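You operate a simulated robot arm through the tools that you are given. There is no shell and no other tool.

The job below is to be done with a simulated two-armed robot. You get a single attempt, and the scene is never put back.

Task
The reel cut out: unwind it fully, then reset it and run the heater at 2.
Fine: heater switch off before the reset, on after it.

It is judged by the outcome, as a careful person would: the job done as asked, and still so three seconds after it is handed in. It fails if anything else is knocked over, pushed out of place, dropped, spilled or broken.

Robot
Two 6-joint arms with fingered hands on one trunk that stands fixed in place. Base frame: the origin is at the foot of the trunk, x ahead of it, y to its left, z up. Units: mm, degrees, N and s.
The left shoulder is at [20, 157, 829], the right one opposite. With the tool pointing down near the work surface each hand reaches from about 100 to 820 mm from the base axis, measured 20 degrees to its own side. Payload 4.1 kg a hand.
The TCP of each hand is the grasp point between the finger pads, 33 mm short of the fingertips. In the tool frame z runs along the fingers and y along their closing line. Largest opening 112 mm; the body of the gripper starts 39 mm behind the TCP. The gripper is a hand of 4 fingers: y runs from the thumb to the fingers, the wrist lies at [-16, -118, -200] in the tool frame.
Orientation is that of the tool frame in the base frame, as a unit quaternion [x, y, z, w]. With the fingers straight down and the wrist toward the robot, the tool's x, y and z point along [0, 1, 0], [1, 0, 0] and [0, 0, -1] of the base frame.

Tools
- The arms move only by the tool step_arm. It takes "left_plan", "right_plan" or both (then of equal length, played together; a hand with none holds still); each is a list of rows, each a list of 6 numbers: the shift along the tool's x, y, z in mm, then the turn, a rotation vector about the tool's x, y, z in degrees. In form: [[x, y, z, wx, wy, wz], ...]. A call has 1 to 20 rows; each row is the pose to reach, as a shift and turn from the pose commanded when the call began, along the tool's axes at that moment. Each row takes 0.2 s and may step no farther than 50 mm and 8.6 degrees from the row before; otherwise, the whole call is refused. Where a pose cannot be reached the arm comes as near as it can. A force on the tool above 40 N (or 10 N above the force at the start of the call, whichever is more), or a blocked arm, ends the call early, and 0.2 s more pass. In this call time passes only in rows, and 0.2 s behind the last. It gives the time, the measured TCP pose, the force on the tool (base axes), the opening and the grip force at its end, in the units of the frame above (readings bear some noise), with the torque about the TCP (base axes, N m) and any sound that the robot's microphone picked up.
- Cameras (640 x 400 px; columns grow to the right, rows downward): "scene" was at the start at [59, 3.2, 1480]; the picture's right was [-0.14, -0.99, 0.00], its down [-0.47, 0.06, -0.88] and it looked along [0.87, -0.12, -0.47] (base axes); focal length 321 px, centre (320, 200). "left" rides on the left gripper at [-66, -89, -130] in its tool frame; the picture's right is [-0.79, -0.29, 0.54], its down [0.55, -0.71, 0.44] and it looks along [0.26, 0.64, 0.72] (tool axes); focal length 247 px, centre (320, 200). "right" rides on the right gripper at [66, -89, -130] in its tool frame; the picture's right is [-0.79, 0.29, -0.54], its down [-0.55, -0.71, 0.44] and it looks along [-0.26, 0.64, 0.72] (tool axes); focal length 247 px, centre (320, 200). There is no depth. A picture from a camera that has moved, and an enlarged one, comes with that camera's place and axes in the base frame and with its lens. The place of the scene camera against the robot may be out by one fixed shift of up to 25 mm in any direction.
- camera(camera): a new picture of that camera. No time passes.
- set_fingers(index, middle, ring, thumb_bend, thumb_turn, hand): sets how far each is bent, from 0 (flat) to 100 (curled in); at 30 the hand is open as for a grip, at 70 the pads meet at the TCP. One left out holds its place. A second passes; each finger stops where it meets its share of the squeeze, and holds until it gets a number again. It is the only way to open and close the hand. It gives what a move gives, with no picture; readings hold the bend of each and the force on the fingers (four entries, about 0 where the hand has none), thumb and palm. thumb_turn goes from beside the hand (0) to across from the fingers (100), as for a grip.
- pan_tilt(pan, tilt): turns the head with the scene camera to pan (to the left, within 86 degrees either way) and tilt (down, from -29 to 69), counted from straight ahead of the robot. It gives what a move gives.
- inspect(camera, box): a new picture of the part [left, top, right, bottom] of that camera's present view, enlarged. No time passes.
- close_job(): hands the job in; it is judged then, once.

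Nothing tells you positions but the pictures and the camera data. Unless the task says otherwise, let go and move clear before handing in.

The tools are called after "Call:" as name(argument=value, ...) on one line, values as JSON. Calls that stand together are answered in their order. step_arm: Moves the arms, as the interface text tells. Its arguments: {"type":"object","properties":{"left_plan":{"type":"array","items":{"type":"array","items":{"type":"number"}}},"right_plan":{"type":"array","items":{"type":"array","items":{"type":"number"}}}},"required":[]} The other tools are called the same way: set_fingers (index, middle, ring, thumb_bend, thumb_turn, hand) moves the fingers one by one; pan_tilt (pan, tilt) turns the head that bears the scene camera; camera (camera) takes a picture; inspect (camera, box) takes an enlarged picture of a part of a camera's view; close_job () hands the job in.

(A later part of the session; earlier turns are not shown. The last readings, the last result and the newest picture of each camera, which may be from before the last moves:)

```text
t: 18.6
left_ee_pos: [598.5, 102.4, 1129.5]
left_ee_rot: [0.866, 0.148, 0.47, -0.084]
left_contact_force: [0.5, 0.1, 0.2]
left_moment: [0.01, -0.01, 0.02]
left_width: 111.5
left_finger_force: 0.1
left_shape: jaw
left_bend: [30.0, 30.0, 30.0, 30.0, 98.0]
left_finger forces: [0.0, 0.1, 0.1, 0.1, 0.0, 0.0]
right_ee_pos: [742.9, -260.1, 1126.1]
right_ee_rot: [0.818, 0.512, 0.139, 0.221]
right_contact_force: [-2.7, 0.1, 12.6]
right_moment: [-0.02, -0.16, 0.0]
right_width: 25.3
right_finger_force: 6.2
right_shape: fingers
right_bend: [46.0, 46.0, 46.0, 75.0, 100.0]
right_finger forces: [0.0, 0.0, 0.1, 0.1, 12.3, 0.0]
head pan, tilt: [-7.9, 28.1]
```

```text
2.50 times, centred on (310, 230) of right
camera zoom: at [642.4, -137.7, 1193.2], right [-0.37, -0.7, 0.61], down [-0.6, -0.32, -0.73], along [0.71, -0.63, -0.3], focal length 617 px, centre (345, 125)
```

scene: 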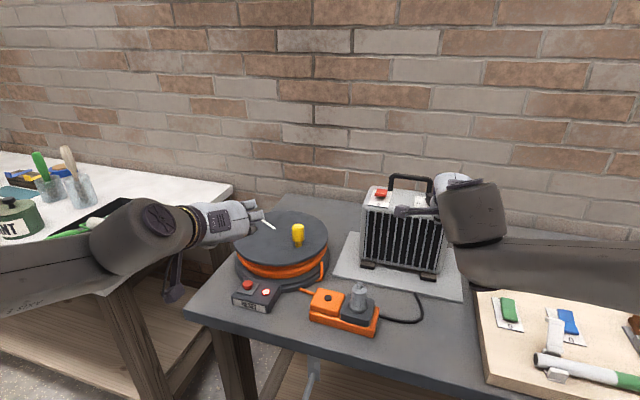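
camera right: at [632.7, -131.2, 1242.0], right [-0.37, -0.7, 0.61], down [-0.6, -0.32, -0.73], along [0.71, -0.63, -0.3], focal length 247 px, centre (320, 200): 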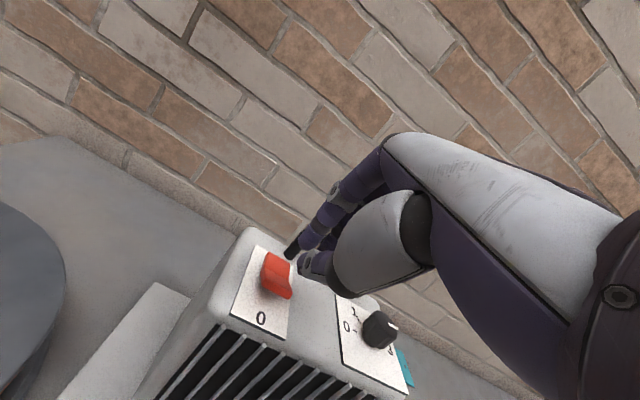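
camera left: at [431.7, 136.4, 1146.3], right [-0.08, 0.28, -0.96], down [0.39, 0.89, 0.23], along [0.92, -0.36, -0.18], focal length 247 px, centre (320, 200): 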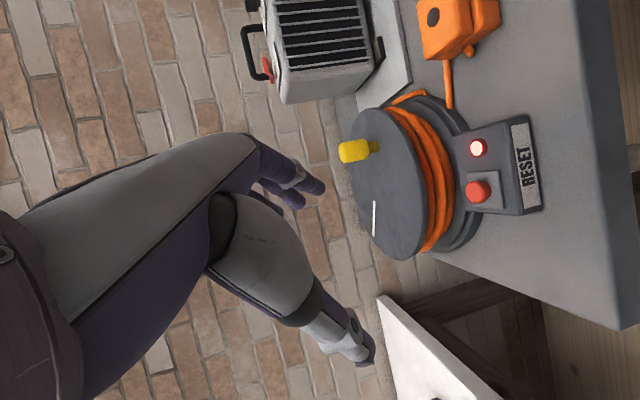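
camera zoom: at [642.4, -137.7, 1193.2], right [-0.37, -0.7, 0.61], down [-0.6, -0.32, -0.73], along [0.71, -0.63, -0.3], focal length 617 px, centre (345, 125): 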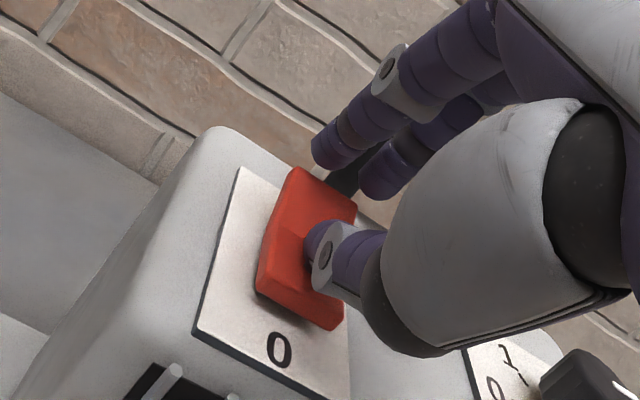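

The rocker doesn't seem to have flipped. I'll lift well clear and check its state before pressing again.

Call:
step_arm(right_plan=[[0, 10, -17.3, 0, 0, 0], [0, 5, -37.3, 0, 0, 0], [0, -20, -65, 0, 0, 0], [0, -45, -90, 0, 0, 0]])

Call:
inspect(camera="right", box=[220, 180, 340, 300])

Call:
camera(camera="scene")

```text
t: 19.6
left_ee_pos: [599.0, 102.0, 1129.3]
left_ee_rot: [0.867, 0.149, 0.469, -0.084]
left_contact_force: [0.9, -0.6, 0.2]
left_moment: [0.02, 0.01, 0.01]
left_width: 111.7
left_finger_force: 0.1
left_shape: jaw
left_bend: [30.0, 30.0, 30.0, 30.0, 98.0]
left_finger forces: [0.0, 0.0, 0.0, 0.0, 0.1, 0.0]
right_ee_pos: [667.1, -220.4, 1177.3]
right_ee_rot: [0.819, 0.513, 0.137, 0.219]
right_contact_force: [0.8, 0.0, -1.3]
right_moment: [0.0, 0.01, -0.04]
right_width: 35.5
right_finger_force: 0.2
right_shape: fingers
right_bend: [46.0, 46.0, 46.0, 70.0, 100.0]
right_finger forces: [0.1, 0.0, 0.0, 0.1, 0.1, 0.1]
head pan, tilt: [-7.9, 28.1]
```

```text
3.33 times, centred on (280, 240) of right
camera zoom: at [567.2, -99.7, 1246.0], right [-0.36, -0.7, 0.61], down [-0.6, -0.32, -0.73], along [0.71, -0.63, -0.3], focal length 823 px, centre (453, 67)
```

zoom: 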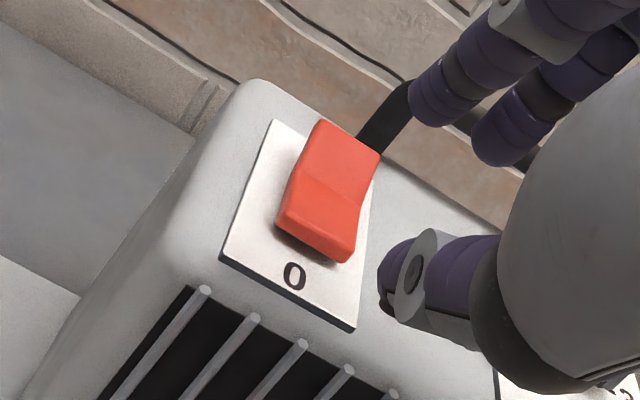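

```text
taken
```

scene: 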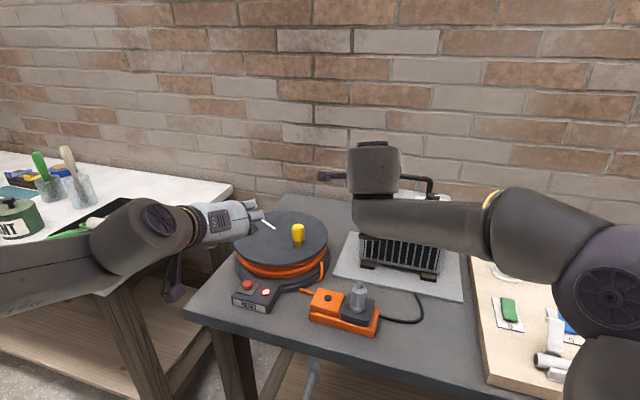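

Call:
step_arm(right_plan=[[-44, 0, -9, 0, 0, 0], [-87, 1, -17, 0, 0, 0], [-130, 1, -25, 0, 0, 0], [-174, 2, -34, 0, 0, 0]])

Call:
inspect(camera="scene", box=[365, 175, 405, 215])

Call:
inspect(camera="left", box=[230, 0, 430, 120])

Call:
camera(camera="right")

Call:
camera(camera="scene")

```text
t: 20.6
left_ee_pos: [597.3, 102.6, 1129.4]
left_ee_rot: [0.867, 0.148, 0.469, -0.084]
left_contact_force: [0.2, -0.8, -0.2]
left_moment: [-0.02, -0.02, -0.07]
left_width: 111.8
left_finger_force: 0.2
left_shape: jaw
left_bend: [30.0, 30.0, 30.0, 30.0, 98.0]
left_finger forces: [0.1, 0.0, 0.1, 0.0, 0.0, 0.1]
right_ee_pos: [578.8, -370.2, 1211.9]
right_ee_rot: [0.818, 0.514, 0.139, 0.22]
right_contact_force: [0.0, 0.9, 0.3]
right_moment: [-0.02, 0.01, -0.02]
right_width: 35.5
right_finger_force: 0.1
right_shape: fingers
right_bend: [46.0, 46.0, 46.0, 70.0, 100.0]
right_finger forces: [0.1, 0.1, 0.0, 0.1, 0.1, 0.1]
head pan, tilt: [-7.9, 28.1]
```

```text
10.00 times, centred on (385, 195) of scene
camera zoom: at [59.4, 3.5, 1480.0], right [-0.14, -0.99, 0.0], down [-0.47, 0.06, -0.88], along [0.87, -0.12, -0.47], focal length 3209 px, centre (-330, 250)
```

zoom: 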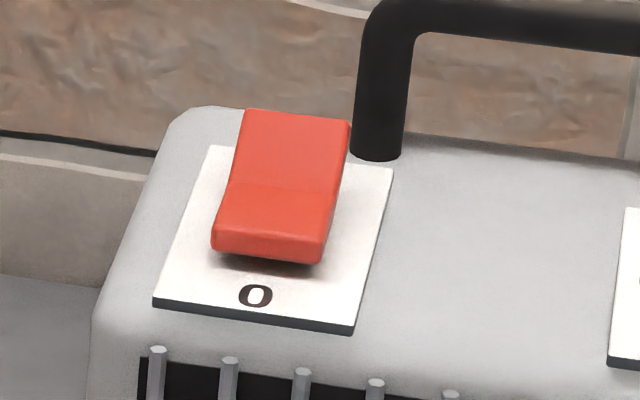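

```text
3.20 times, centred on (330, 60) of left
camera zoom: at [432.3, 136.6, 1146.1], right [-0.08, 0.28, -0.96], down [0.39, 0.89, 0.23], along [0.92, -0.36, -0.18], focal length 790 px, centre (288, 648)
```

zoom: 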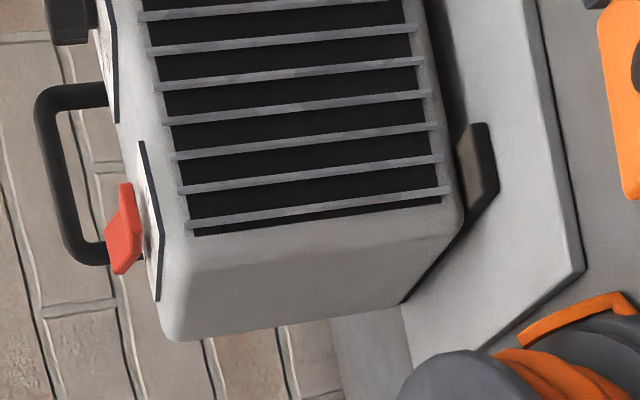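

```text
taken
camera right: at [479.0, -249.4, 1279.7], right [-0.36, -0.7, 0.61], down [-0.6, -0.33, -0.73], along [0.71, -0.63, -0.3], focal length 247 px, centre (320, 200)
```

right: 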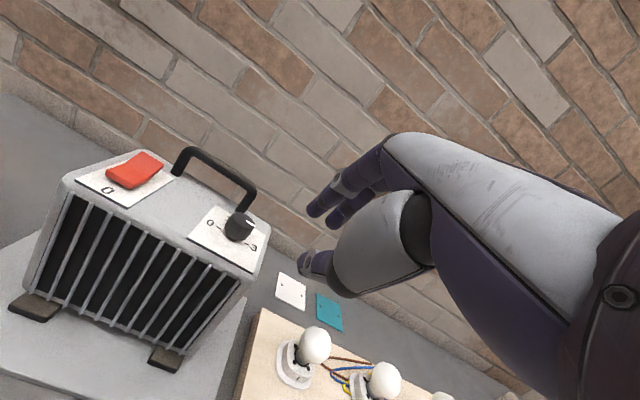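

```text
taken
```

scene: 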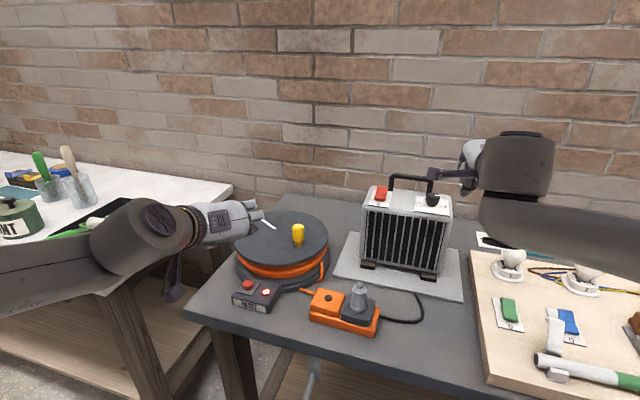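

The switch has flipped: its front ("0") half is now down and its back half is raised, so the heater is off and hasn't moved. Next is the dial at about (713, -383), top at about 1107. I'll open the right hand to about 60 mm and position it above the dial, short of the handle.

Call:
set_fingers(hand="right", index=49, middle=49, ring=49, thumb_bend=49, thumb_turn=100)

Call:
step_arm(right_plan=[[5, 8, 10, 3.3, -2.7, 5.8], [15, 30, 38, 6.6, -5.4, 11.6], [30, 55, 70, 9.9, -8.1, 17.36], [46.7, 83.3, 108.1, 9.9, -8.1, 17.36]])

Call:
camera(camera="right")

Call:
inspect(camera="right", box=[220, 170, 380, 310])

Call:
inspect(camera="scene", box=[350, 120, 510, 240])

```text
t: 21.6
left_ee_pos: [597.6, 102.5, 1129.4]
left_ee_rot: [0.866, 0.148, 0.47, -0.084]
left_contact_force: [-0.1, -0.5, 0.0]
left_moment: [-0.02, -0.01, 0.0]
left_width: 111.7
left_finger_force: 0.1
left_shape: jaw
left_bend: [30.0, 30.0, 30.0, 30.0, 98.0]
left_finger forces: [0.0, 0.1, 0.0, 0.0, 0.0, 0.0]
right_ee_pos: [579.1, -371.0, 1211.6]
right_ee_rot: [0.818, 0.513, 0.137, 0.219]
right_contact_force: [-0.5, -0.2, 0.1]
right_moment: [0.03, 0.01, 0.02]
right_width: 60.4
right_finger_force: 0.1
right_shape: fingers
right_bend: [49.0, 49.0, 49.0, 49.0, 100.0]
right_finger forces: [0.0, 0.0, 0.1, 0.0, 0.0, 0.0]
head pan, tilt: [-7.9, 28.1]
```

```text
refused: row 4 steps farther than a row can; nothing moved
```

```text
taken
camera right: at [478.9, -249.6, 1279.9], right [-0.36, -0.7, 0.61], down [-0.6, -0.32, -0.73], along [0.71, -0.63, -0.3], focal length 247 px, centre (320, 200)
```

right: 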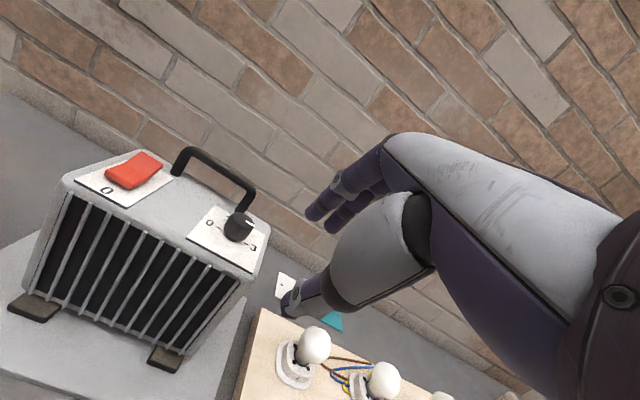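

```text
2.86 times, centred on (300, 240) of right
camera zoom: at [478.9, -249.6, 1279.9], right [-0.36, -0.7, 0.61], down [-0.6, -0.32, -0.73], along [0.71, -0.63, -0.3], focal length 706 px, centre (377, 86)
```

zoom: 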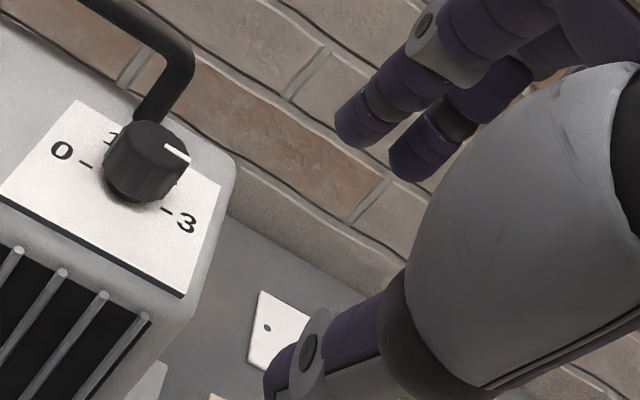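

```text
3.33 times, centred on (430, 180) of scene
camera zoom: at [59.0, 3.2, 1480.0], right [-0.14, -0.99, 0.0], down [-0.47, 0.06, -0.88], along [0.87, -0.12, -0.47], focal length 1070 px, centre (-47, 267)
```

zoom: 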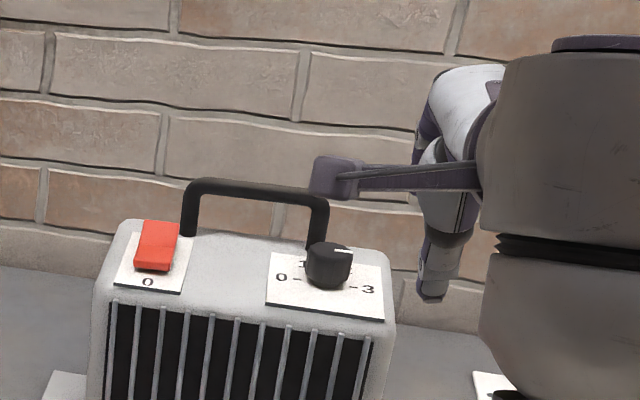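

Call:
step_arm(right_plan=[[9.7, 17.4, 20.9, 3.3, -2.7, 5.8], [19.4, 34.8, 41.8, 6.6, -5.4, 11.6], [29.1, 52.1, 62.7, 9.9, -8.1, 17.36], [38.8, 69.5, 83.6, 9.9, -8.1, 17.36], [48.5, 86.9, 104.5, 9.9, -8.1, 17.36]])

Call:
camera(camera="right")

Call:
camera(camera="scene")

Call:
camera(camera="left")

```text
t: 22.8
left_ee_pos: [597.2, 102.4, 1129.5]
left_ee_rot: [0.866, 0.149, 0.47, -0.084]
left_contact_force: [-0.5, -0.6, 0.1]
left_moment: [-0.03, -0.01, -0.01]
left_width: 111.5
left_finger_force: 0.0
left_shape: jaw
left_bend: [30.0, 30.0, 30.0, 30.0, 98.0]
left_finger forces: [0.0, 0.1, 0.1, 0.0, 0.1, 0.1]
right_ee_pos: [713.3, -385.3, 1163.5]
right_ee_rot: [0.91, 0.377, 0.067, 0.16]
right_contact_force: [-1.0, -0.7, -0.2]
right_moment: [-0.01, -0.01, 0.0]
right_width: 60.4
right_finger_force: 0.0
right_shape: fingers
right_bend: [49.0, 49.0, 49.0, 49.0, 100.0]
right_finger forces: [0.0, 0.1, 0.1, 0.1, 0.0, 0.1]
head pan, tilt: [-7.9, 28.1]
```

```text
taken
camera right: at [669.0, -247.3, 1254.4], right [-0.5, -0.62, 0.6], down [-0.76, -0.02, -0.65], along [0.42, -0.78, -0.46], focal length 247 px, centre (320, 200)
```

right: 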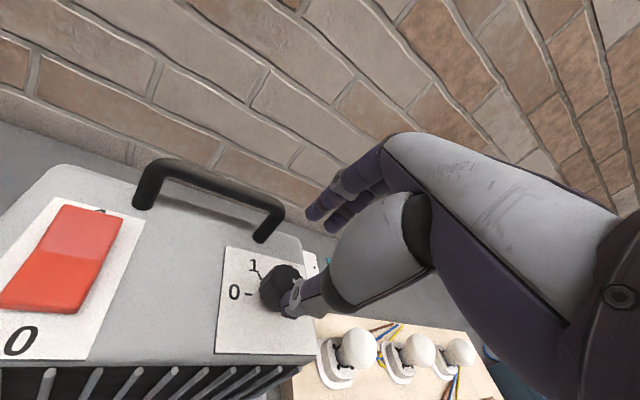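

```text
taken
```

scene: 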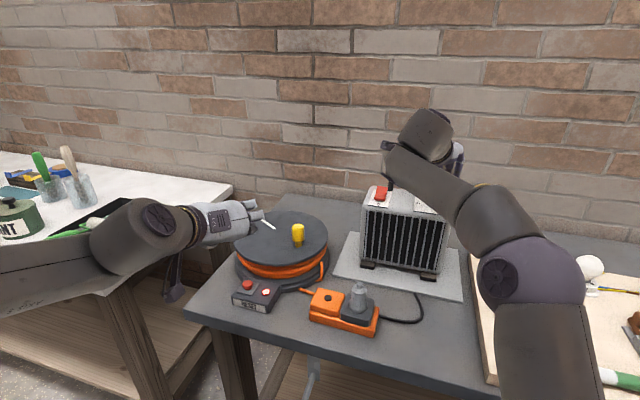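

```text
taken
camera left: at [431.6, 136.2, 1146.5], right [-0.08, 0.28, -0.96], down [0.39, 0.89, 0.23], along [0.92, -0.36, -0.18], focal length 247 px, centre (320, 200)
```

left: 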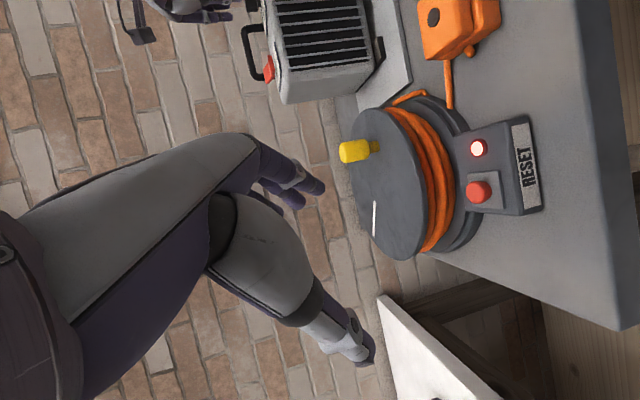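

The right hand is above the dial, but its 20° tilt leaves the thumb lower than the fingers. I'll test whether the arm can hold a more upright pose here.

Call:
step_arm(right_plan=[[0, 0, 0, 6, 0, 0], [0, 0, 0, 12, 0, 0]])

Call:
camera(camera="right")

```text
t: 23.4
left_ee_pos: [597.2, 101.4, 1130.0]
left_ee_rot: [0.866, 0.149, 0.469, -0.084]
left_contact_force: [0.3, -0.1, -1.1]
left_moment: [-0.02, -0.03, 0.0]
left_width: 111.7
left_finger_force: 0.1
left_shape: jaw
left_bend: [30.0, 30.0, 30.0, 30.0, 98.0]
left_finger forces: [0.0, 0.1, 0.0, 0.1, 0.0, 0.1]
right_ee_pos: [691.9, -375.5, 1145.0]
right_ee_rot: [0.921, 0.383, 0.026, 0.063]
right_contact_force: [-0.8, -0.7, 0.2]
right_moment: [-0.01, -0.03, 0.04]
right_width: 60.2
right_finger_force: 0.0
right_shape: fingers
right_bend: [49.0, 49.0, 49.0, 49.0, 100.0]
right_finger forces: [0.0, 0.0, 0.0, 0.0, 0.0, 0.0]
right hand out of reach, approached as far as the arm can: row 2
head pan, tilt: [-7.9, 28.1]
```

```text
taken
camera right: at [662.7, -255.0, 1261.4], right [-0.41, -0.71, 0.57], down [-0.85, 0.06, -0.53], along [0.34, -0.7, -0.63], focal length 247 px, centre (320, 200)
```

right: 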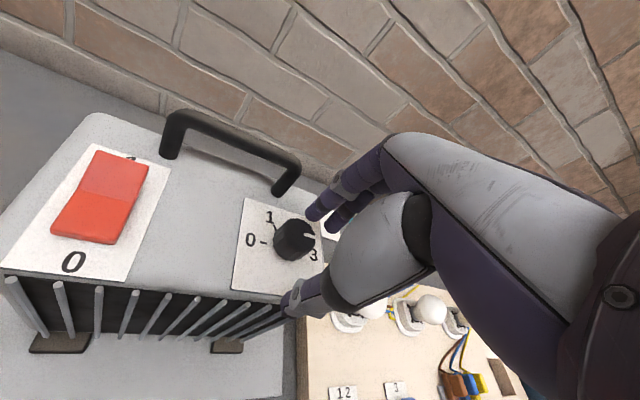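

This pose is slightly out of reach, so the arm's limit is about 760 mm from shoulder to wrist. A 12° tilt should work, so I'll go to that and see where the hand ends up.

Call:
step_arm(right_plan=[[0, 0, 6, -4, 0, 0]])

```text
t: 23.8
left_ee_pos: [598.5, 101.9, 1130.0]
left_ee_rot: [0.867, 0.149, 0.468, -0.083]
left_contact_force: [0.3, -0.2, -0.3]
left_moment: [-0.01, 0.0, -0.01]
left_width: 111.7
left_finger_force: 0.1
left_shape: jaw
left_bend: [30.0, 30.0, 30.0, 30.0, 98.0]
left_finger forces: [0.0, 0.0, 0.0, 0.0, 0.1, 0.1]
right_ee_pos: [692.9, -376.0, 1138.6]
right_ee_rot: [0.919, 0.381, 0.04, 0.096]
right_contact_force: [0.3, -0.1, -0.3]
right_moment: [-0.06, 0.02, 0.0]
right_width: 60.2
right_finger_force: 0.1
right_shape: fingers
right_bend: [49.0, 49.0, 49.0, 49.0, 100.0]
right_finger forces: [0.1, 0.0, 0.0, 0.0, 0.1, 0.0]
head pan, tilt: [-7.9, 28.1]
```

Call:
step_arm(right_plan=[[0, 4.2, -19.6, 0, 0, 0], [11.3, 24.9, -15.2, 0, 0, 0]])

Call:
inspect(camera="right", box=[220, 170, 380, 310])

```text
t: 24.4
left_ee_pos: [599.0, 101.1, 1130.5]
left_ee_rot: [0.866, 0.148, 0.47, -0.083]
left_contact_force: [1.0, -0.3, -0.4]
left_moment: [-0.02, 0.01, -0.02]
left_width: 111.6
left_finger_force: 0.0
left_shape: jaw
left_bend: [30.0, 30.0, 30.0, 30.0, 98.0]
left_finger forces: [0.1, 0.0, 0.1, 0.0, 0.0, 0.1]
right_ee_pos: [704.8, -381.0, 1159.0]
right_ee_rot: [0.918, 0.382, 0.041, 0.096]
right_contact_force: [0.6, -0.1, -0.3]
right_moment: [-0.02, 0.01, -0.06]
right_width: 60.2
right_finger_force: 0.1
right_shape: fingers
right_bend: [49.0, 49.0, 49.0, 49.0, 100.0]
right_finger forces: [0.1, 0.0, 0.0, 0.0, 0.0, 0.0]
right hand out of reach, approached as far as the arm can: row 2
head pan, tilt: [-7.9, 28.1]
```

```text
2.86 times, centred on (300, 240) of right
camera zoom: at [669.4, -253.9, 1267.3], right [-0.44, -0.68, 0.59], down [-0.82, 0.04, -0.57], along [0.37, -0.73, -0.57], focal length 706 px, centre (377, 86)
```

zoom: 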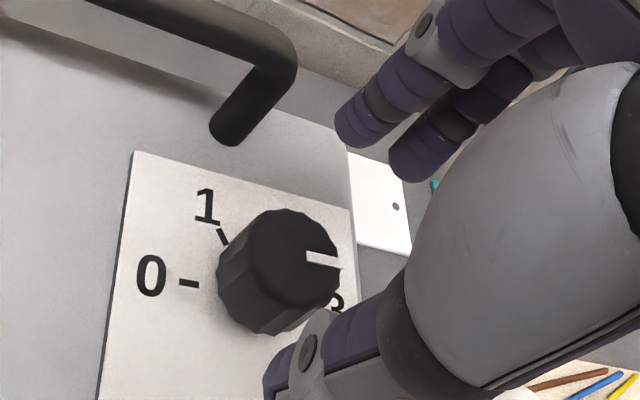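

The dial centre is confirmed near (714, -384), and the hand straddles it. I'll lower the hand around it.

Call:
step_arm(right_plan=[[3.5, 0, 10, 0, 0, 0], [4.4, -1.5, 20, 0, 0, 0], [4.4, -2.7, 27, 0, 0, 0], [4.4, -3.4, 32, 0, 0, 0]])

Call:
inspect(camera="right", box=[220, 170, 380, 310])

```text
t: 25.4
left_ee_pos: [596.6, 102.1, 1130.3]
left_ee_rot: [0.866, 0.148, 0.47, -0.083]
left_contact_force: [1.2, 1.3, 0.9]
left_moment: [0.02, -0.01, -0.01]
left_width: 111.9
left_finger_force: 0.0
left_shape: jaw
left_bend: [30.0, 30.0, 30.0, 30.0, 98.0]
left_finger forces: [0.0, 0.0, 0.1, 0.0, 0.0, 0.0]
right_ee_pos: [708.9, -380.6, 1127.1]
right_ee_rot: [0.918, 0.382, 0.04, 0.096]
right_contact_force: [0.3, -0.1, -0.7]
right_moment: [0.01, 0.03, 0.0]
right_width: 60.3
right_finger_force: 0.1
right_shape: fingers
right_bend: [49.0, 49.0, 49.0, 49.0, 100.0]
right_finger forces: [0.0, 0.0, 0.0, 0.0, 0.0, 0.1]
head pan, tilt: [-7.9, 28.1]
```

```text
2.86 times, centred on (300, 240) of right
camera zoom: at [674.4, -253.3, 1236.0], right [-0.44, -0.68, 0.59], down [-0.82, 0.04, -0.57], along [0.37, -0.73, -0.57], focal length 706 px, centre (377, 86)
```

zoom: 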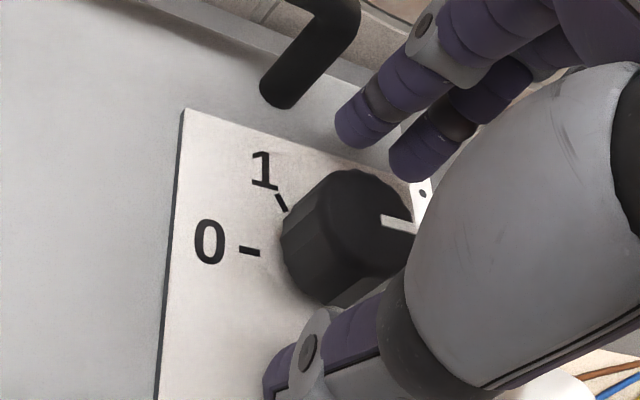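

Call:
set_fingers(hand="right", index=66, middle=66, ring=66, thumb_bend=66)

Call:
inspect(camera="right", box=[220, 170, 380, 310])

```text
t: 26.4
left_ee_pos: [598.2, 102.3, 1129.5]
left_ee_rot: [0.866, 0.148, 0.469, -0.084]
left_contact_force: [0.9, -0.2, -0.1]
left_moment: [0.01, -0.01, 0.02]
left_width: 111.6
left_finger_force: 0.0
left_shape: jaw
left_bend: [30.0, 30.0, 30.0, 30.0, 98.0]
left_finger forces: [0.0, 0.1, 0.0, 0.1, 0.0, 0.0]
right_ee_pos: [709.5, -380.5, 1126.3]
right_ee_rot: [0.918, 0.382, 0.04, 0.097]
right_contact_force: [1.5, -0.1, 0.2]
right_moment: [0.01, -0.01, 0.0]
right_width: 28.0
right_finger_force: 5.7
right_shape: fingers
right_bend: [62.0, 64.0, 66.0, 61.0, 100.0]
right_finger forces: [3.7, 2.3, 0.0, 0.0, 5.4, 0.0]
head pan, tilt: [-7.9, 28.1]
```

```text
2.86 times, centred on (300, 240) of right
camera zoom: at [674.4, -253.3, 1236.1], right [-0.44, -0.68, 0.59], down [-0.82, 0.04, -0.57], along [0.37, -0.73, -0.57], focal length 706 px, centre (377, 86)
```

zoom: 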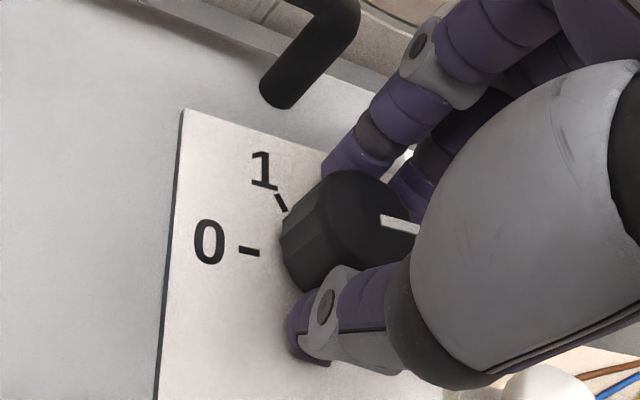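

The fingers have hold of the dial. I'll squeeze a little more and turn 35° counter-clockwise about the dial axis.

Call:
set_fingers(hand="right", index=74, middle=74, ring=66, thumb_bend=72)

Call:
step_arm(right_plan=[[-0.7, 0.1, 0, 0, 1.46, -6.85], [-1.3, 0.3, 0, 0, 2.91, -13.7], [-2, 0.6, 0.1, 0, 4.37, -20.5], [-2.6, 1, 0.2, 0, 5.82, -27.4], [-3.1, 1.4, 0.3, 0, 7.28, -34.2]])

Call:
inspect(camera="right", box=[220, 170, 380, 310])

```text
t: 27.4
left_ee_pos: [597.4, 102.5, 1130.3]
left_ee_rot: [0.866, 0.148, 0.469, -0.084]
left_contact_force: [0.1, -0.6, 0.3]
left_moment: [0.02, 0.01, 0.0]
left_width: 112.1
left_finger_force: 0.1
left_shape: jaw
left_bend: [30.0, 30.0, 30.0, 30.0, 98.0]
left_finger forces: [0.0, 0.0, 0.0, 0.0, 0.1, 0.1]
right_ee_pos: [710.0, -381.3, 1127.7]
right_ee_rot: [0.919, 0.381, 0.04, 0.096]
right_contact_force: [1.9, -3.8, -0.4]
right_moment: [-0.03, 0.09, -0.03]
right_width: 26.9
right_finger_force: 15.2
right_shape: fingers
right_bend: [62.0, 65.0, 66.0, 61.0, 100.0]
right_finger forces: [8.5, 8.7, 0.0, 0.0, 12.9, 0.0]
head pan, tilt: [-7.9, 28.1]
```

```text
t: 28.6
left_ee_pos: [597.8, 102.3, 1129.3]
left_ee_rot: [0.866, 0.148, 0.469, -0.083]
left_contact_force: [-0.1, 0.5, -0.3]
left_moment: [-0.03, 0.01, 0.0]
left_width: 111.9
left_finger_force: 0.0
left_shape: jaw
left_bend: [30.0, 30.0, 30.0, 30.0, 98.0]
left_finger forces: [0.0, 0.0, 0.1, 0.1, 0.1, 0.1]
right_ee_pos: [707.9, -383.3, 1126.7]
right_ee_rot: [0.761, 0.64, 0.068, 0.079]
right_contact_force: [1.5, -2.7, -0.4]
right_moment: [-0.05, 0.05, -0.01]
right_width: 26.9
right_finger_force: 15.4
right_shape: fingers
right_bend: [62.0, 65.0, 66.0, 62.0, 100.0]
right_finger forces: [7.8, 8.6, 0.0, 0.0, 13.3, 0.1]
head pan, tilt: [-7.9, 28.1]
```

```text
2.86 times, centred on (300, 240) of right
camera zoom: at [606.0, -299.2, 1236.2], right [0.03, -0.81, 0.59], down [-0.69, -0.44, -0.57], along [0.72, -0.39, -0.57], focal length 706 px, centre (377, 86)
```

zoom: 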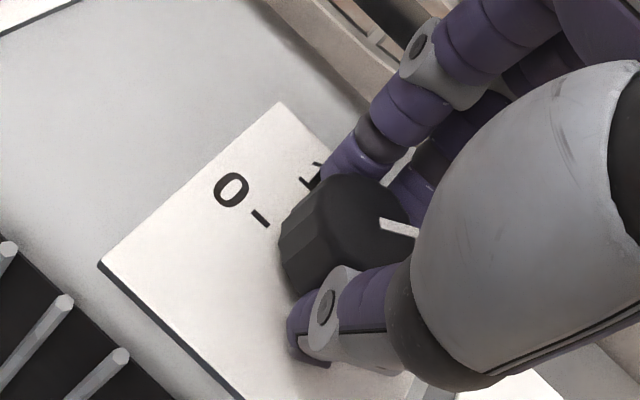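

The mark turned with the hand, so the grip holds. I'll turn another 10°, then release and check where the dial sits.

Call:
step_arm(right_plan=[[-0.5, 0.1, 0, 0, 1.04, -4.9], [-1, 0.2, 0, 0, 2.08, -9.8]])

Call:
set_fingers(hand="right", index=49, middle=49, ring=49, thumb_bend=49)

Call:
inspect(camera="right", box=[220, 170, 380, 310])

```text
t: 29.2
left_ee_pos: [597.9, 102.2, 1130.5]
left_ee_rot: [0.866, 0.149, 0.469, -0.083]
left_contact_force: [-0.1, -0.2, 0.4]
left_moment: [0.01, 0.02, 0.01]
left_width: 111.9
left_finger_force: 0.0
left_shape: jaw
left_bend: [30.0, 30.0, 30.0, 30.0, 98.0]
left_finger forces: [0.0, 0.0, 0.1, 0.0, 0.0, 0.0]
right_ee_pos: [707.4, -383.8, 1127.8]
right_ee_rot: [0.702, 0.705, 0.073, 0.074]
right_contact_force: [1.7, -0.9, -0.2]
right_moment: [0.0, 0.05, 0.02]
right_width: 27.2
right_finger_force: 15.3
right_shape: fingers
right_bend: [62.0, 65.0, 66.0, 62.0, 100.0]
right_finger forces: [7.8, 8.2, 0.0, 0.1, 13.7, 0.1]
head pan, tilt: [-7.9, 28.1]
```

```text
t: 30.2
left_ee_pos: [598.3, 102.1, 1129.5]
left_ee_rot: [0.866, 0.149, 0.47, -0.083]
left_contact_force: [0.0, 0.0, -0.7]
left_moment: [0.0, -0.03, 0.01]
left_width: 111.9
left_finger_force: 0.1
left_shape: jaw
left_bend: [30.0, 30.0, 30.0, 30.0, 98.0]
left_finger forces: [0.1, 0.0, 0.0, 0.1, 0.1, 0.0]
right_ee_pos: [706.7, -384.5, 1126.1]
right_ee_rot: [0.703, 0.703, 0.074, 0.073]
right_contact_force: [-0.3, 0.3, -0.3]
right_moment: [-0.03, -0.02, 0.01]
right_width: 59.7
right_finger_force: 0.1
right_shape: fingers
right_bend: [49.0, 49.0, 49.0, 49.0, 100.0]
right_finger forces: [0.1, 0.0, 0.0, 0.1, 0.0, 0.0]
head pan, tilt: [-7.9, 28.1]
```

```text
2.86 times, centred on (300, 240) of right
camera zoom: at [593.1, -318.8, 1236.0], right [0.17, -0.79, 0.59], down [-0.6, -0.55, -0.57], along [0.78, -0.26, -0.57], focal length 706 px, centre (377, 86)
```

zoom: 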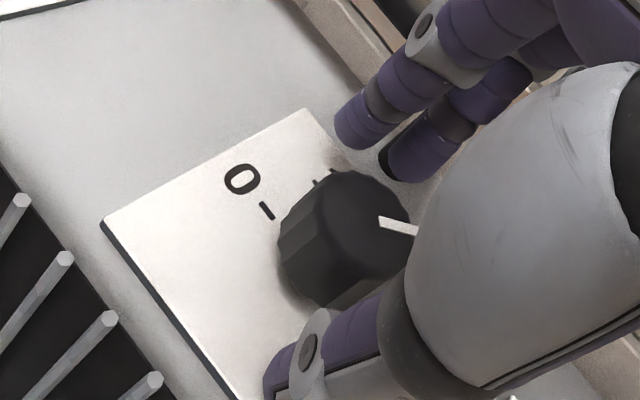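

Call:
step_arm(right_plan=[[0, -1, -10, 0, 0, 0], [0, -1, -20, 0, 0, 0], [0, -20, -40, 0, 0, 0], [0, -50, -60, 0, 0, 0], [0, -80, -77, 0, 0, 0]])

Call:
inspect(camera="scene", box=[405, 180, 465, 220])

Call:
camera(camera="right")

Call:
inspect(camera="right", box=[220, 120, 380, 260])

```text
t: 31.4
left_ee_pos: [598.2, 102.1, 1129.6]
left_ee_rot: [0.867, 0.148, 0.469, -0.083]
left_contact_force: [0.4, 0.0, -0.7]
left_moment: [-0.01, 0.02, -0.01]
left_width: 111.7
left_finger_force: 0.0
left_shape: jaw
left_bend: [30.0, 30.0, 30.0, 30.0, 98.0]
left_finger forces: [0.0, 0.0, 0.1, 0.0, 0.0, 0.0]
right_ee_pos: [612.9, -383.3, 1185.3]
right_ee_rot: [0.703, 0.704, 0.074, 0.073]
right_contact_force: [0.8, -0.1, 0.6]
right_moment: [-0.01, 0.02, 0.02]
right_width: 60.0
right_finger_force: 0.0
right_shape: fingers
right_bend: [49.0, 49.0, 49.0, 49.0, 100.0]
right_finger forces: [0.0, 0.0, 0.0, 0.1, 0.0, 0.0]
head pan, tilt: [-7.9, 28.1]
```

```text
10.00 times, centred on (435, 200) of scene
camera zoom: at [59.6, 3.2, 1480.0], right [-0.14, -0.99, 0.0], down [-0.47, 0.06, -0.88], along [0.87, -0.12, -0.47], focal length 3209 px, centre (-830, 200)
```

zoom: 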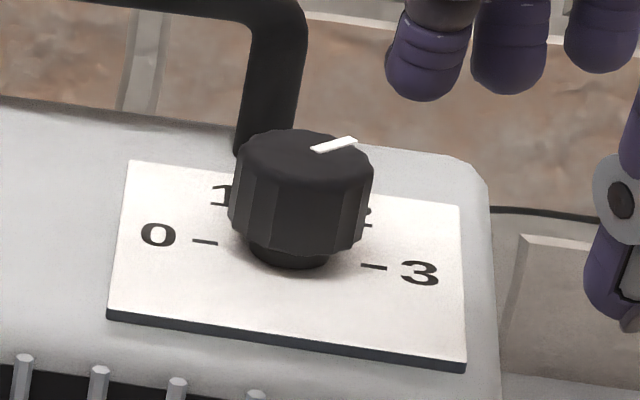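

```text
taken
camera right: at [499.1, -317.3, 1294.6], right [0.17, -0.79, 0.59], down [-0.6, -0.55, -0.57], along [0.78, -0.26, -0.57], focal length 247 px, centre (320, 200)
```

right: 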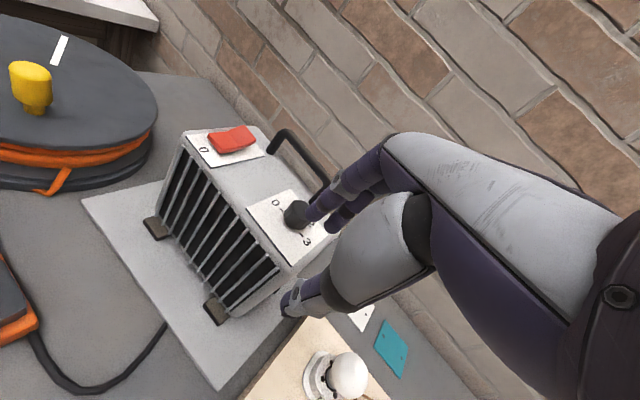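

```text
2.86 times, centred on (300, 190) of right
camera zoom: at [499.1, -317.3, 1294.6], right [0.17, -0.79, 0.59], down [-0.6, -0.55, -0.57], along [0.78, -0.26, -0.57], focal length 706 px, centre (377, 229)
```

zoom: 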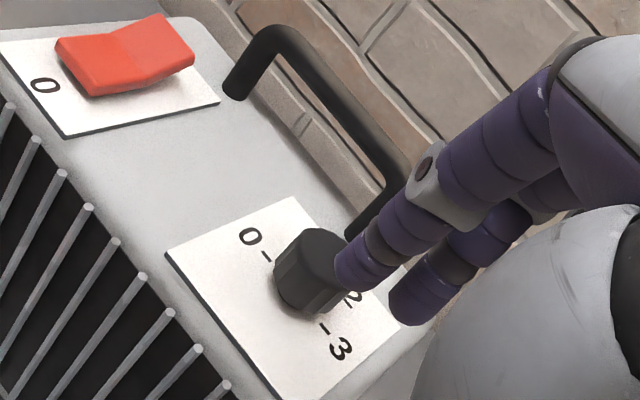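

The dial mark is now about 16° short of 2 by my measurement: 3 is at -116°, 2 at about -55°, and the mark at about -72°. I'll grip it again with the hand turned back and finish the turn.

Call:
step_arm(right_plan=[[0.3, 25, 10, 0, -1.4, 6.5], [0.7, 47, 24, 0, -2.8, 13], [1, 67, 40, 0, -4.16, 19.56], [1.3, 85, 57, 0, -4.16, 19.56], [1.3, 82.5, 68, 0, -4.16, 19.56], [1.3, 80.8, 76.6, 0, -4.16, 19.56]])

Call:
inspect(camera="right", box=[220, 170, 380, 310])

```text
t: 32.8
left_ee_pos: [597.0, 101.3, 1130.4]
left_ee_rot: [0.866, 0.148, 0.471, -0.084]
left_contact_force: [0.2, -0.2, 0.2]
left_moment: [0.01, 0.02, 0.02]
left_width: 111.7
left_finger_force: 0.1
left_shape: jaw
left_bend: [30.0, 30.0, 30.0, 30.0, 98.0]
left_finger forces: [0.0, 0.0, 0.0, 0.0, 0.1, 0.1]
right_ee_pos: [708.4, -383.4, 1128.4]
right_ee_rot: [0.815, 0.57, 0.06, 0.085]
right_contact_force: [-0.6, 0.7, 0.4]
right_moment: [0.01, 0.03, -0.04]
right_width: 59.9
right_finger_force: 0.0
right_shape: fingers
right_bend: [49.0, 49.0, 49.0, 49.0, 100.0]
right_finger forces: [0.0, 0.0, 0.0, 0.1, 0.0, 0.0]
head pan, tilt: [-7.9, 28.1]
```

```text
2.86 times, centred on (300, 240) of right
camera zoom: at [623.3, -281.1, 1236.7], right [-0.11, -0.8, 0.59], down [-0.76, -0.31, -0.57], along [0.64, -0.51, -0.57], focal length 706 px, centre (377, 86)
```

zoom: 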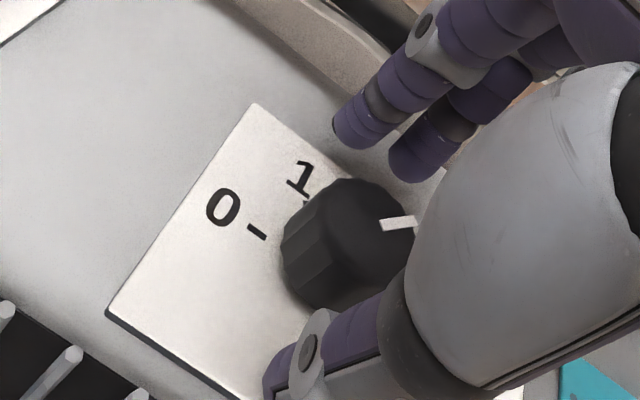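

Call:
set_fingers(hand="right", index=74, middle=74, ring=66, thumb_bend=72)

Call:
step_arm(right_plan=[[-0.8, 0.2, 0, 0, 1.66, -7.8], [-1.6, 0.4, 0, 0, 3.33, -15.65]])

Call:
inspect(camera="right", box=[220, 170, 380, 310])

```text
t: 33.8
left_ee_pos: [598.3, 102.2, 1129.6]
left_ee_rot: [0.866, 0.148, 0.469, -0.083]
left_contact_force: [0.1, -0.4, 0.3]
left_moment: [-0.01, -0.02, -0.03]
left_width: 111.9
left_finger_force: 0.0
left_shape: jaw
left_bend: [30.0, 30.0, 30.0, 30.0, 98.0]
left_finger forces: [0.0, 0.1, 0.1, 0.0, 0.0, 0.1]
right_ee_pos: [708.3, -383.1, 1128.0]
right_ee_rot: [0.814, 0.571, 0.06, 0.085]
right_contact_force: [3.6, -0.9, 0.4]
right_moment: [0.05, 0.08, 0.0]
right_width: 27.7
right_finger_force: 15.3
right_shape: fingers
right_bend: [63.0, 65.0, 66.0, 61.0, 100.0]
right_finger forces: [8.5, 8.2, 0.0, 0.0, 13.7, 0.0]
head pan, tilt: [-7.9, 28.1]
```

```text
t: 34.4
left_ee_pos: [598.8, 101.7, 1129.8]
left_ee_rot: [0.867, 0.149, 0.469, -0.083]
left_contact_force: [0.4, 0.0, -0.2]
left_moment: [0.0, 0.0, -0.02]
left_width: 111.9
left_finger_force: 0.1
left_shape: jaw
left_bend: [30.0, 30.0, 30.0, 30.0, 98.0]
left_finger forces: [0.1, 0.0, 0.1, 0.0, 0.1, 0.2]
right_ee_pos: [708.5, -383.9, 1127.7]
right_ee_rot: [0.727, 0.679, 0.073, 0.076]
right_contact_force: [1.4, 3.0, -0.2]
right_moment: [0.11, 0.14, 0.01]
right_width: 27.7
right_finger_force: 15.0
right_shape: fingers
right_bend: [63.0, 66.0, 66.0, 61.0, 100.0]
right_finger forces: [8.6, 7.2, 0.0, 0.0, 14.4, 0.0]
head pan, tilt: [-7.9, 28.1]
```

```text
2.86 times, centred on (300, 240) of right
camera zoom: at [599.0, -310.8, 1236.8], right [0.11, -0.8, 0.59], down [-0.64, -0.51, -0.57], along [0.76, -0.31, -0.57], focal length 706 px, centre (377, 86)
```

zoom: 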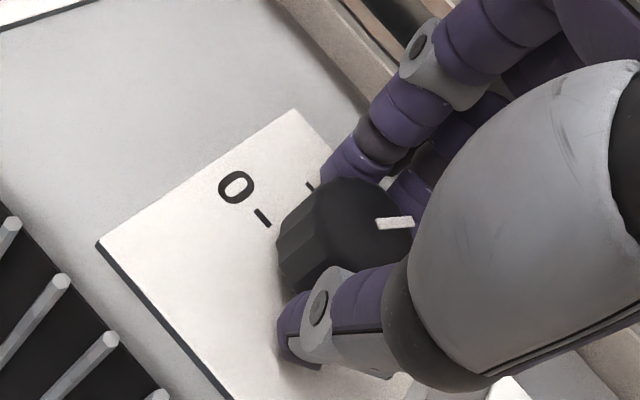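

Call:
set_fingers(hand="right", index=49, middle=49, ring=49, thumb_bend=49)

Call:
step_arm(right_plan=[[0, -1, -10, 0, 0, 0], [0, -1, -20, 0, 0, 0], [0, -20, -40, 0, 0, 0], [0, -50, -60, 0, 0, 0], [-30, -80, -77, 0, 0, 0], [-60, -85, -80, 0, 0, 0]])

Call:
inspect(camera="scene", box=[405, 180, 465, 220])

Call:
inspect(camera="right", box=[200, 80, 340, 220])

```text
t: 35.4
left_ee_pos: [597.9, 101.6, 1129.6]
left_ee_rot: [0.867, 0.149, 0.469, -0.083]
left_contact_force: [-0.9, -0.1, -0.8]
left_moment: [-0.05, 0.0, 0.01]
left_width: 111.5
left_finger_force: 0.2
left_shape: jaw
left_bend: [30.0, 30.0, 30.0, 30.0, 98.0]
left_finger forces: [0.0, 0.1, 0.1, 0.0, 0.0, 0.1]
right_ee_pos: [708.9, -385.2, 1128.0]
right_ee_rot: [0.727, 0.678, 0.071, 0.076]
right_contact_force: [0.3, -0.6, -0.3]
right_moment: [0.0, -0.01, -0.01]
right_width: 59.8
right_finger_force: 0.1
right_shape: fingers
right_bend: [49.0, 49.0, 49.0, 49.0, 100.0]
right_finger forces: [0.0, 0.0, 0.2, 0.1, 0.0, 0.0]
head pan, tilt: [-7.9, 28.1]
```

```text
t: 36.8
left_ee_pos: [598.6, 102.9, 1129.4]
left_ee_rot: [0.866, 0.149, 0.469, -0.083]
left_contact_force: [0.2, -0.2, 0.5]
left_moment: [0.0, -0.01, 0.0]
left_width: 111.7
left_finger_force: 0.0
left_shape: jaw
left_bend: [30.0, 30.0, 30.0, 30.0, 98.0]
left_finger forces: [0.0, 0.0, 0.0, 0.0, 0.1, 0.0]
right_ee_pos: [602.8, -438.1, 1188.2]
right_ee_rot: [0.727, 0.679, 0.071, 0.076]
right_contact_force: [-0.4, 0.7, -0.9]
right_moment: [-0.02, 0.01, -0.02]
right_width: 59.9
right_finger_force: 0.0
right_shape: fingers
right_bend: [49.0, 49.0, 49.0, 49.0, 100.0]
right_finger forces: [0.0, 0.0, 0.1, 0.1, 0.0, 0.0]
head pan, tilt: [-7.9, 28.1]
```

```text
10.00 times, centred on (435, 200) of scene
camera zoom: at [59.1, 3.5, 1480.0], right [-0.14, -0.99, 0.0], down [-0.47, 0.06, -0.88], along [0.87, -0.12, -0.47], focal length 3209 px, centre (-830, 200)
```

zoom: 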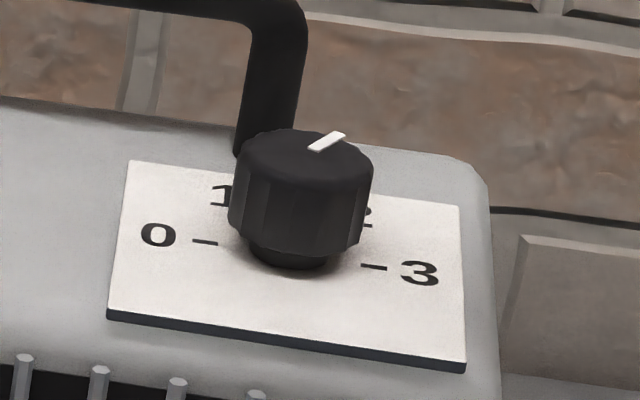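

```text
2.86 times, centred on (270, 150) of right
camera zoom: at [493.3, -364.4, 1297.1], right [0.11, -0.8, 0.59], down [-0.64, -0.51, -0.57], along [0.76, -0.31, -0.57], focal length 706 px, centre (463, 343)
```

zoom: 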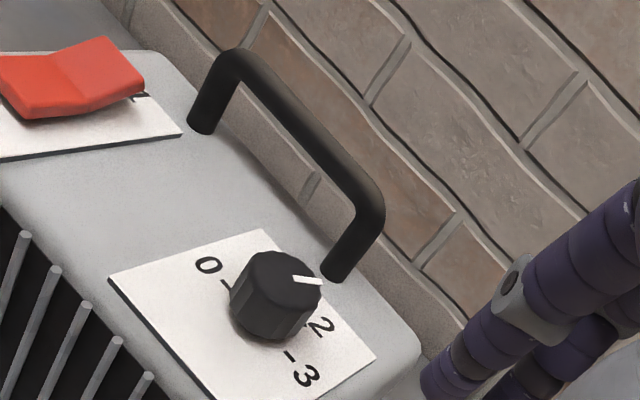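

The dial mark is now at about -56°, right on 2. Next is the reel, so I'll turn the left hand to a forward-tilted downward pose with a moderate opening, ready for the crank knob.

Call:
set_fingers(hand="left", index=48, middle=48, ring=48, thumb_bend=48, thumb_turn=100)

Call:
step_arm(left_plan=[[0, 0, 0, 0.34, -3.99, -7.16], [0, 0, 0, 0.68, -7.99, -14.3], [0, 0, 0, 1.02, -11.98, -21.5], [0, 0, 0, 1.36, -15.97, -28.6], [0, 0, 0, 1.7, -19.97, -35.8], [0, 0, 0, 2.05, -23.96, -42.9], [0, 0, 0, 2.39, -27.95, -50.1], [0, 0, 0, 2.73, -31.95, -57.2], [0, 0, 0, 3.07, -35.94, -64.4]])

Call:
camera(camera="left")

Call:
camera(camera="scene")

```text
t: 37.8
left_ee_pos: [598.5, 102.4, 1129.6]
left_ee_rot: [0.866, 0.148, 0.47, -0.083]
left_contact_force: [0.0, -0.5, 0.4]
left_moment: [-0.01, -0.05, 0.03]
left_width: 63.7
left_finger_force: 0.0
left_shape: fingers
left_bend: [48.0, 48.0, 48.0, 48.0, 100.0]
left_finger forces: [0.0, 0.0, 0.0, 0.0, 0.0, 0.1]
right_ee_pos: [603.7, -438.0, 1187.3]
right_ee_rot: [0.728, 0.678, 0.071, 0.077]
right_contact_force: [-0.2, -0.6, 0.3]
right_moment: [-0.02, 0.03, -0.02]
right_width: 60.2
right_finger_force: 0.1
right_shape: fingers
right_bend: [49.0, 49.0, 49.0, 49.0, 100.0]
right_finger forces: [0.0, 0.1, 0.0, 0.0, 0.1, 0.0]
head pan, tilt: [-7.9, 28.1]
```

```text
t: 39.8
left_ee_pos: [599.4, 100.5, 1128.3]
left_ee_rot: [0.75, 0.608, 0.161, 0.203]
left_contact_force: [0.5, 0.3, -0.7]
left_moment: [-0.02, 0.01, 0.03]
left_width: 63.8
left_finger_force: 0.0
left_shape: fingers
left_bend: [48.0, 48.0, 48.0, 48.0, 100.0]
left_finger forces: [0.0, 0.0, 0.1, 0.0, 0.1, 0.0]
right_ee_pos: [603.0, -438.4, 1188.8]
right_ee_rot: [0.727, 0.678, 0.071, 0.077]
right_contact_force: [0.7, -1.0, 0.0]
right_moment: [-0.01, 0.01, -0.01]
right_width: 59.9
right_finger_force: 0.1
right_shape: fingers
right_bend: [49.0, 49.0, 49.0, 49.0, 100.0]
right_finger forces: [0.0, 0.0, 0.0, 0.0, 0.0, 0.0]
head pan, tilt: [-7.9, 28.1]
```

```text
taken
camera left: at [446.5, 65.2, 1197.3], right [-0.14, -0.78, -0.61], down [-0.28, 0.62, -0.73], along [0.95, 0.06, -0.3], focal length 247 px, centre (320, 200)
```

left: 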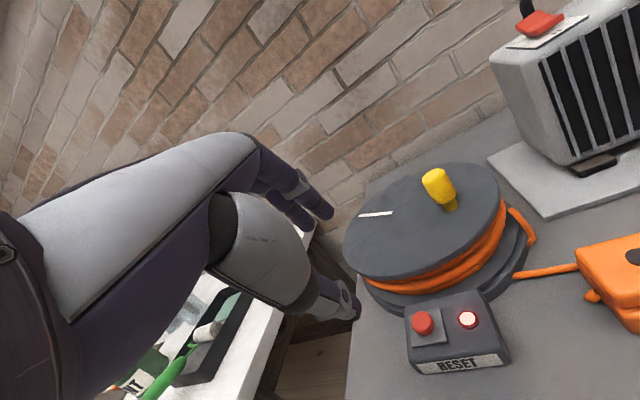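

```text
taken
```

scene: 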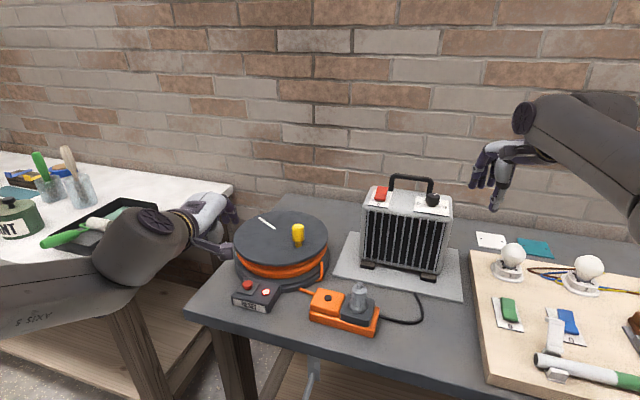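

Call:
inspect(camera="left", box=[330, 140, 550, 320])

Call:
inspect(camera="scene", box=[225, 200, 345, 300])

```text
2.22 times, centred on (440, 230) of left
camera zoom: at [446.5, 65.2, 1197.3], right [-0.14, -0.78, -0.61], down [-0.28, 0.62, -0.73], along [0.95, 0.06, -0.3], focal length 549 px, centre (53, 133)
```

zoom: 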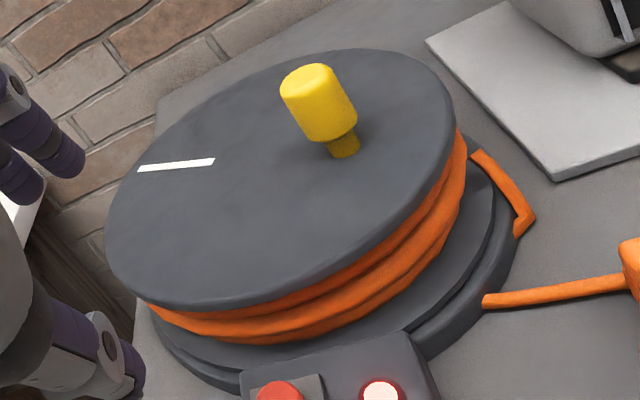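

```text
4.00 times, centred on (285, 250) of scene
camera zoom: at [59.0, 3.2, 1480.0], right [-0.14, -0.99, 0.0], down [-0.47, 0.06, -0.88], along [0.87, -0.12, -0.47], focal length 1284 px, centre (460, 0)
```

zoom: 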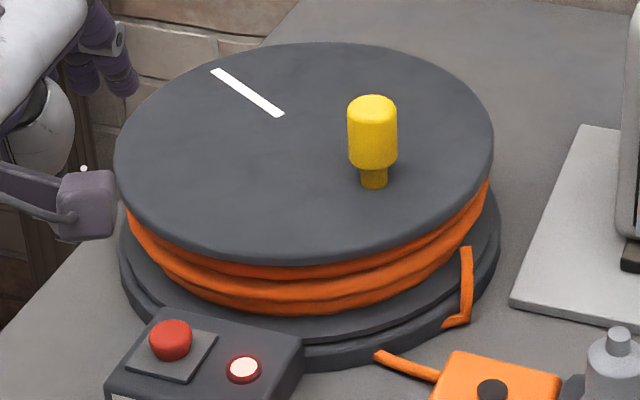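

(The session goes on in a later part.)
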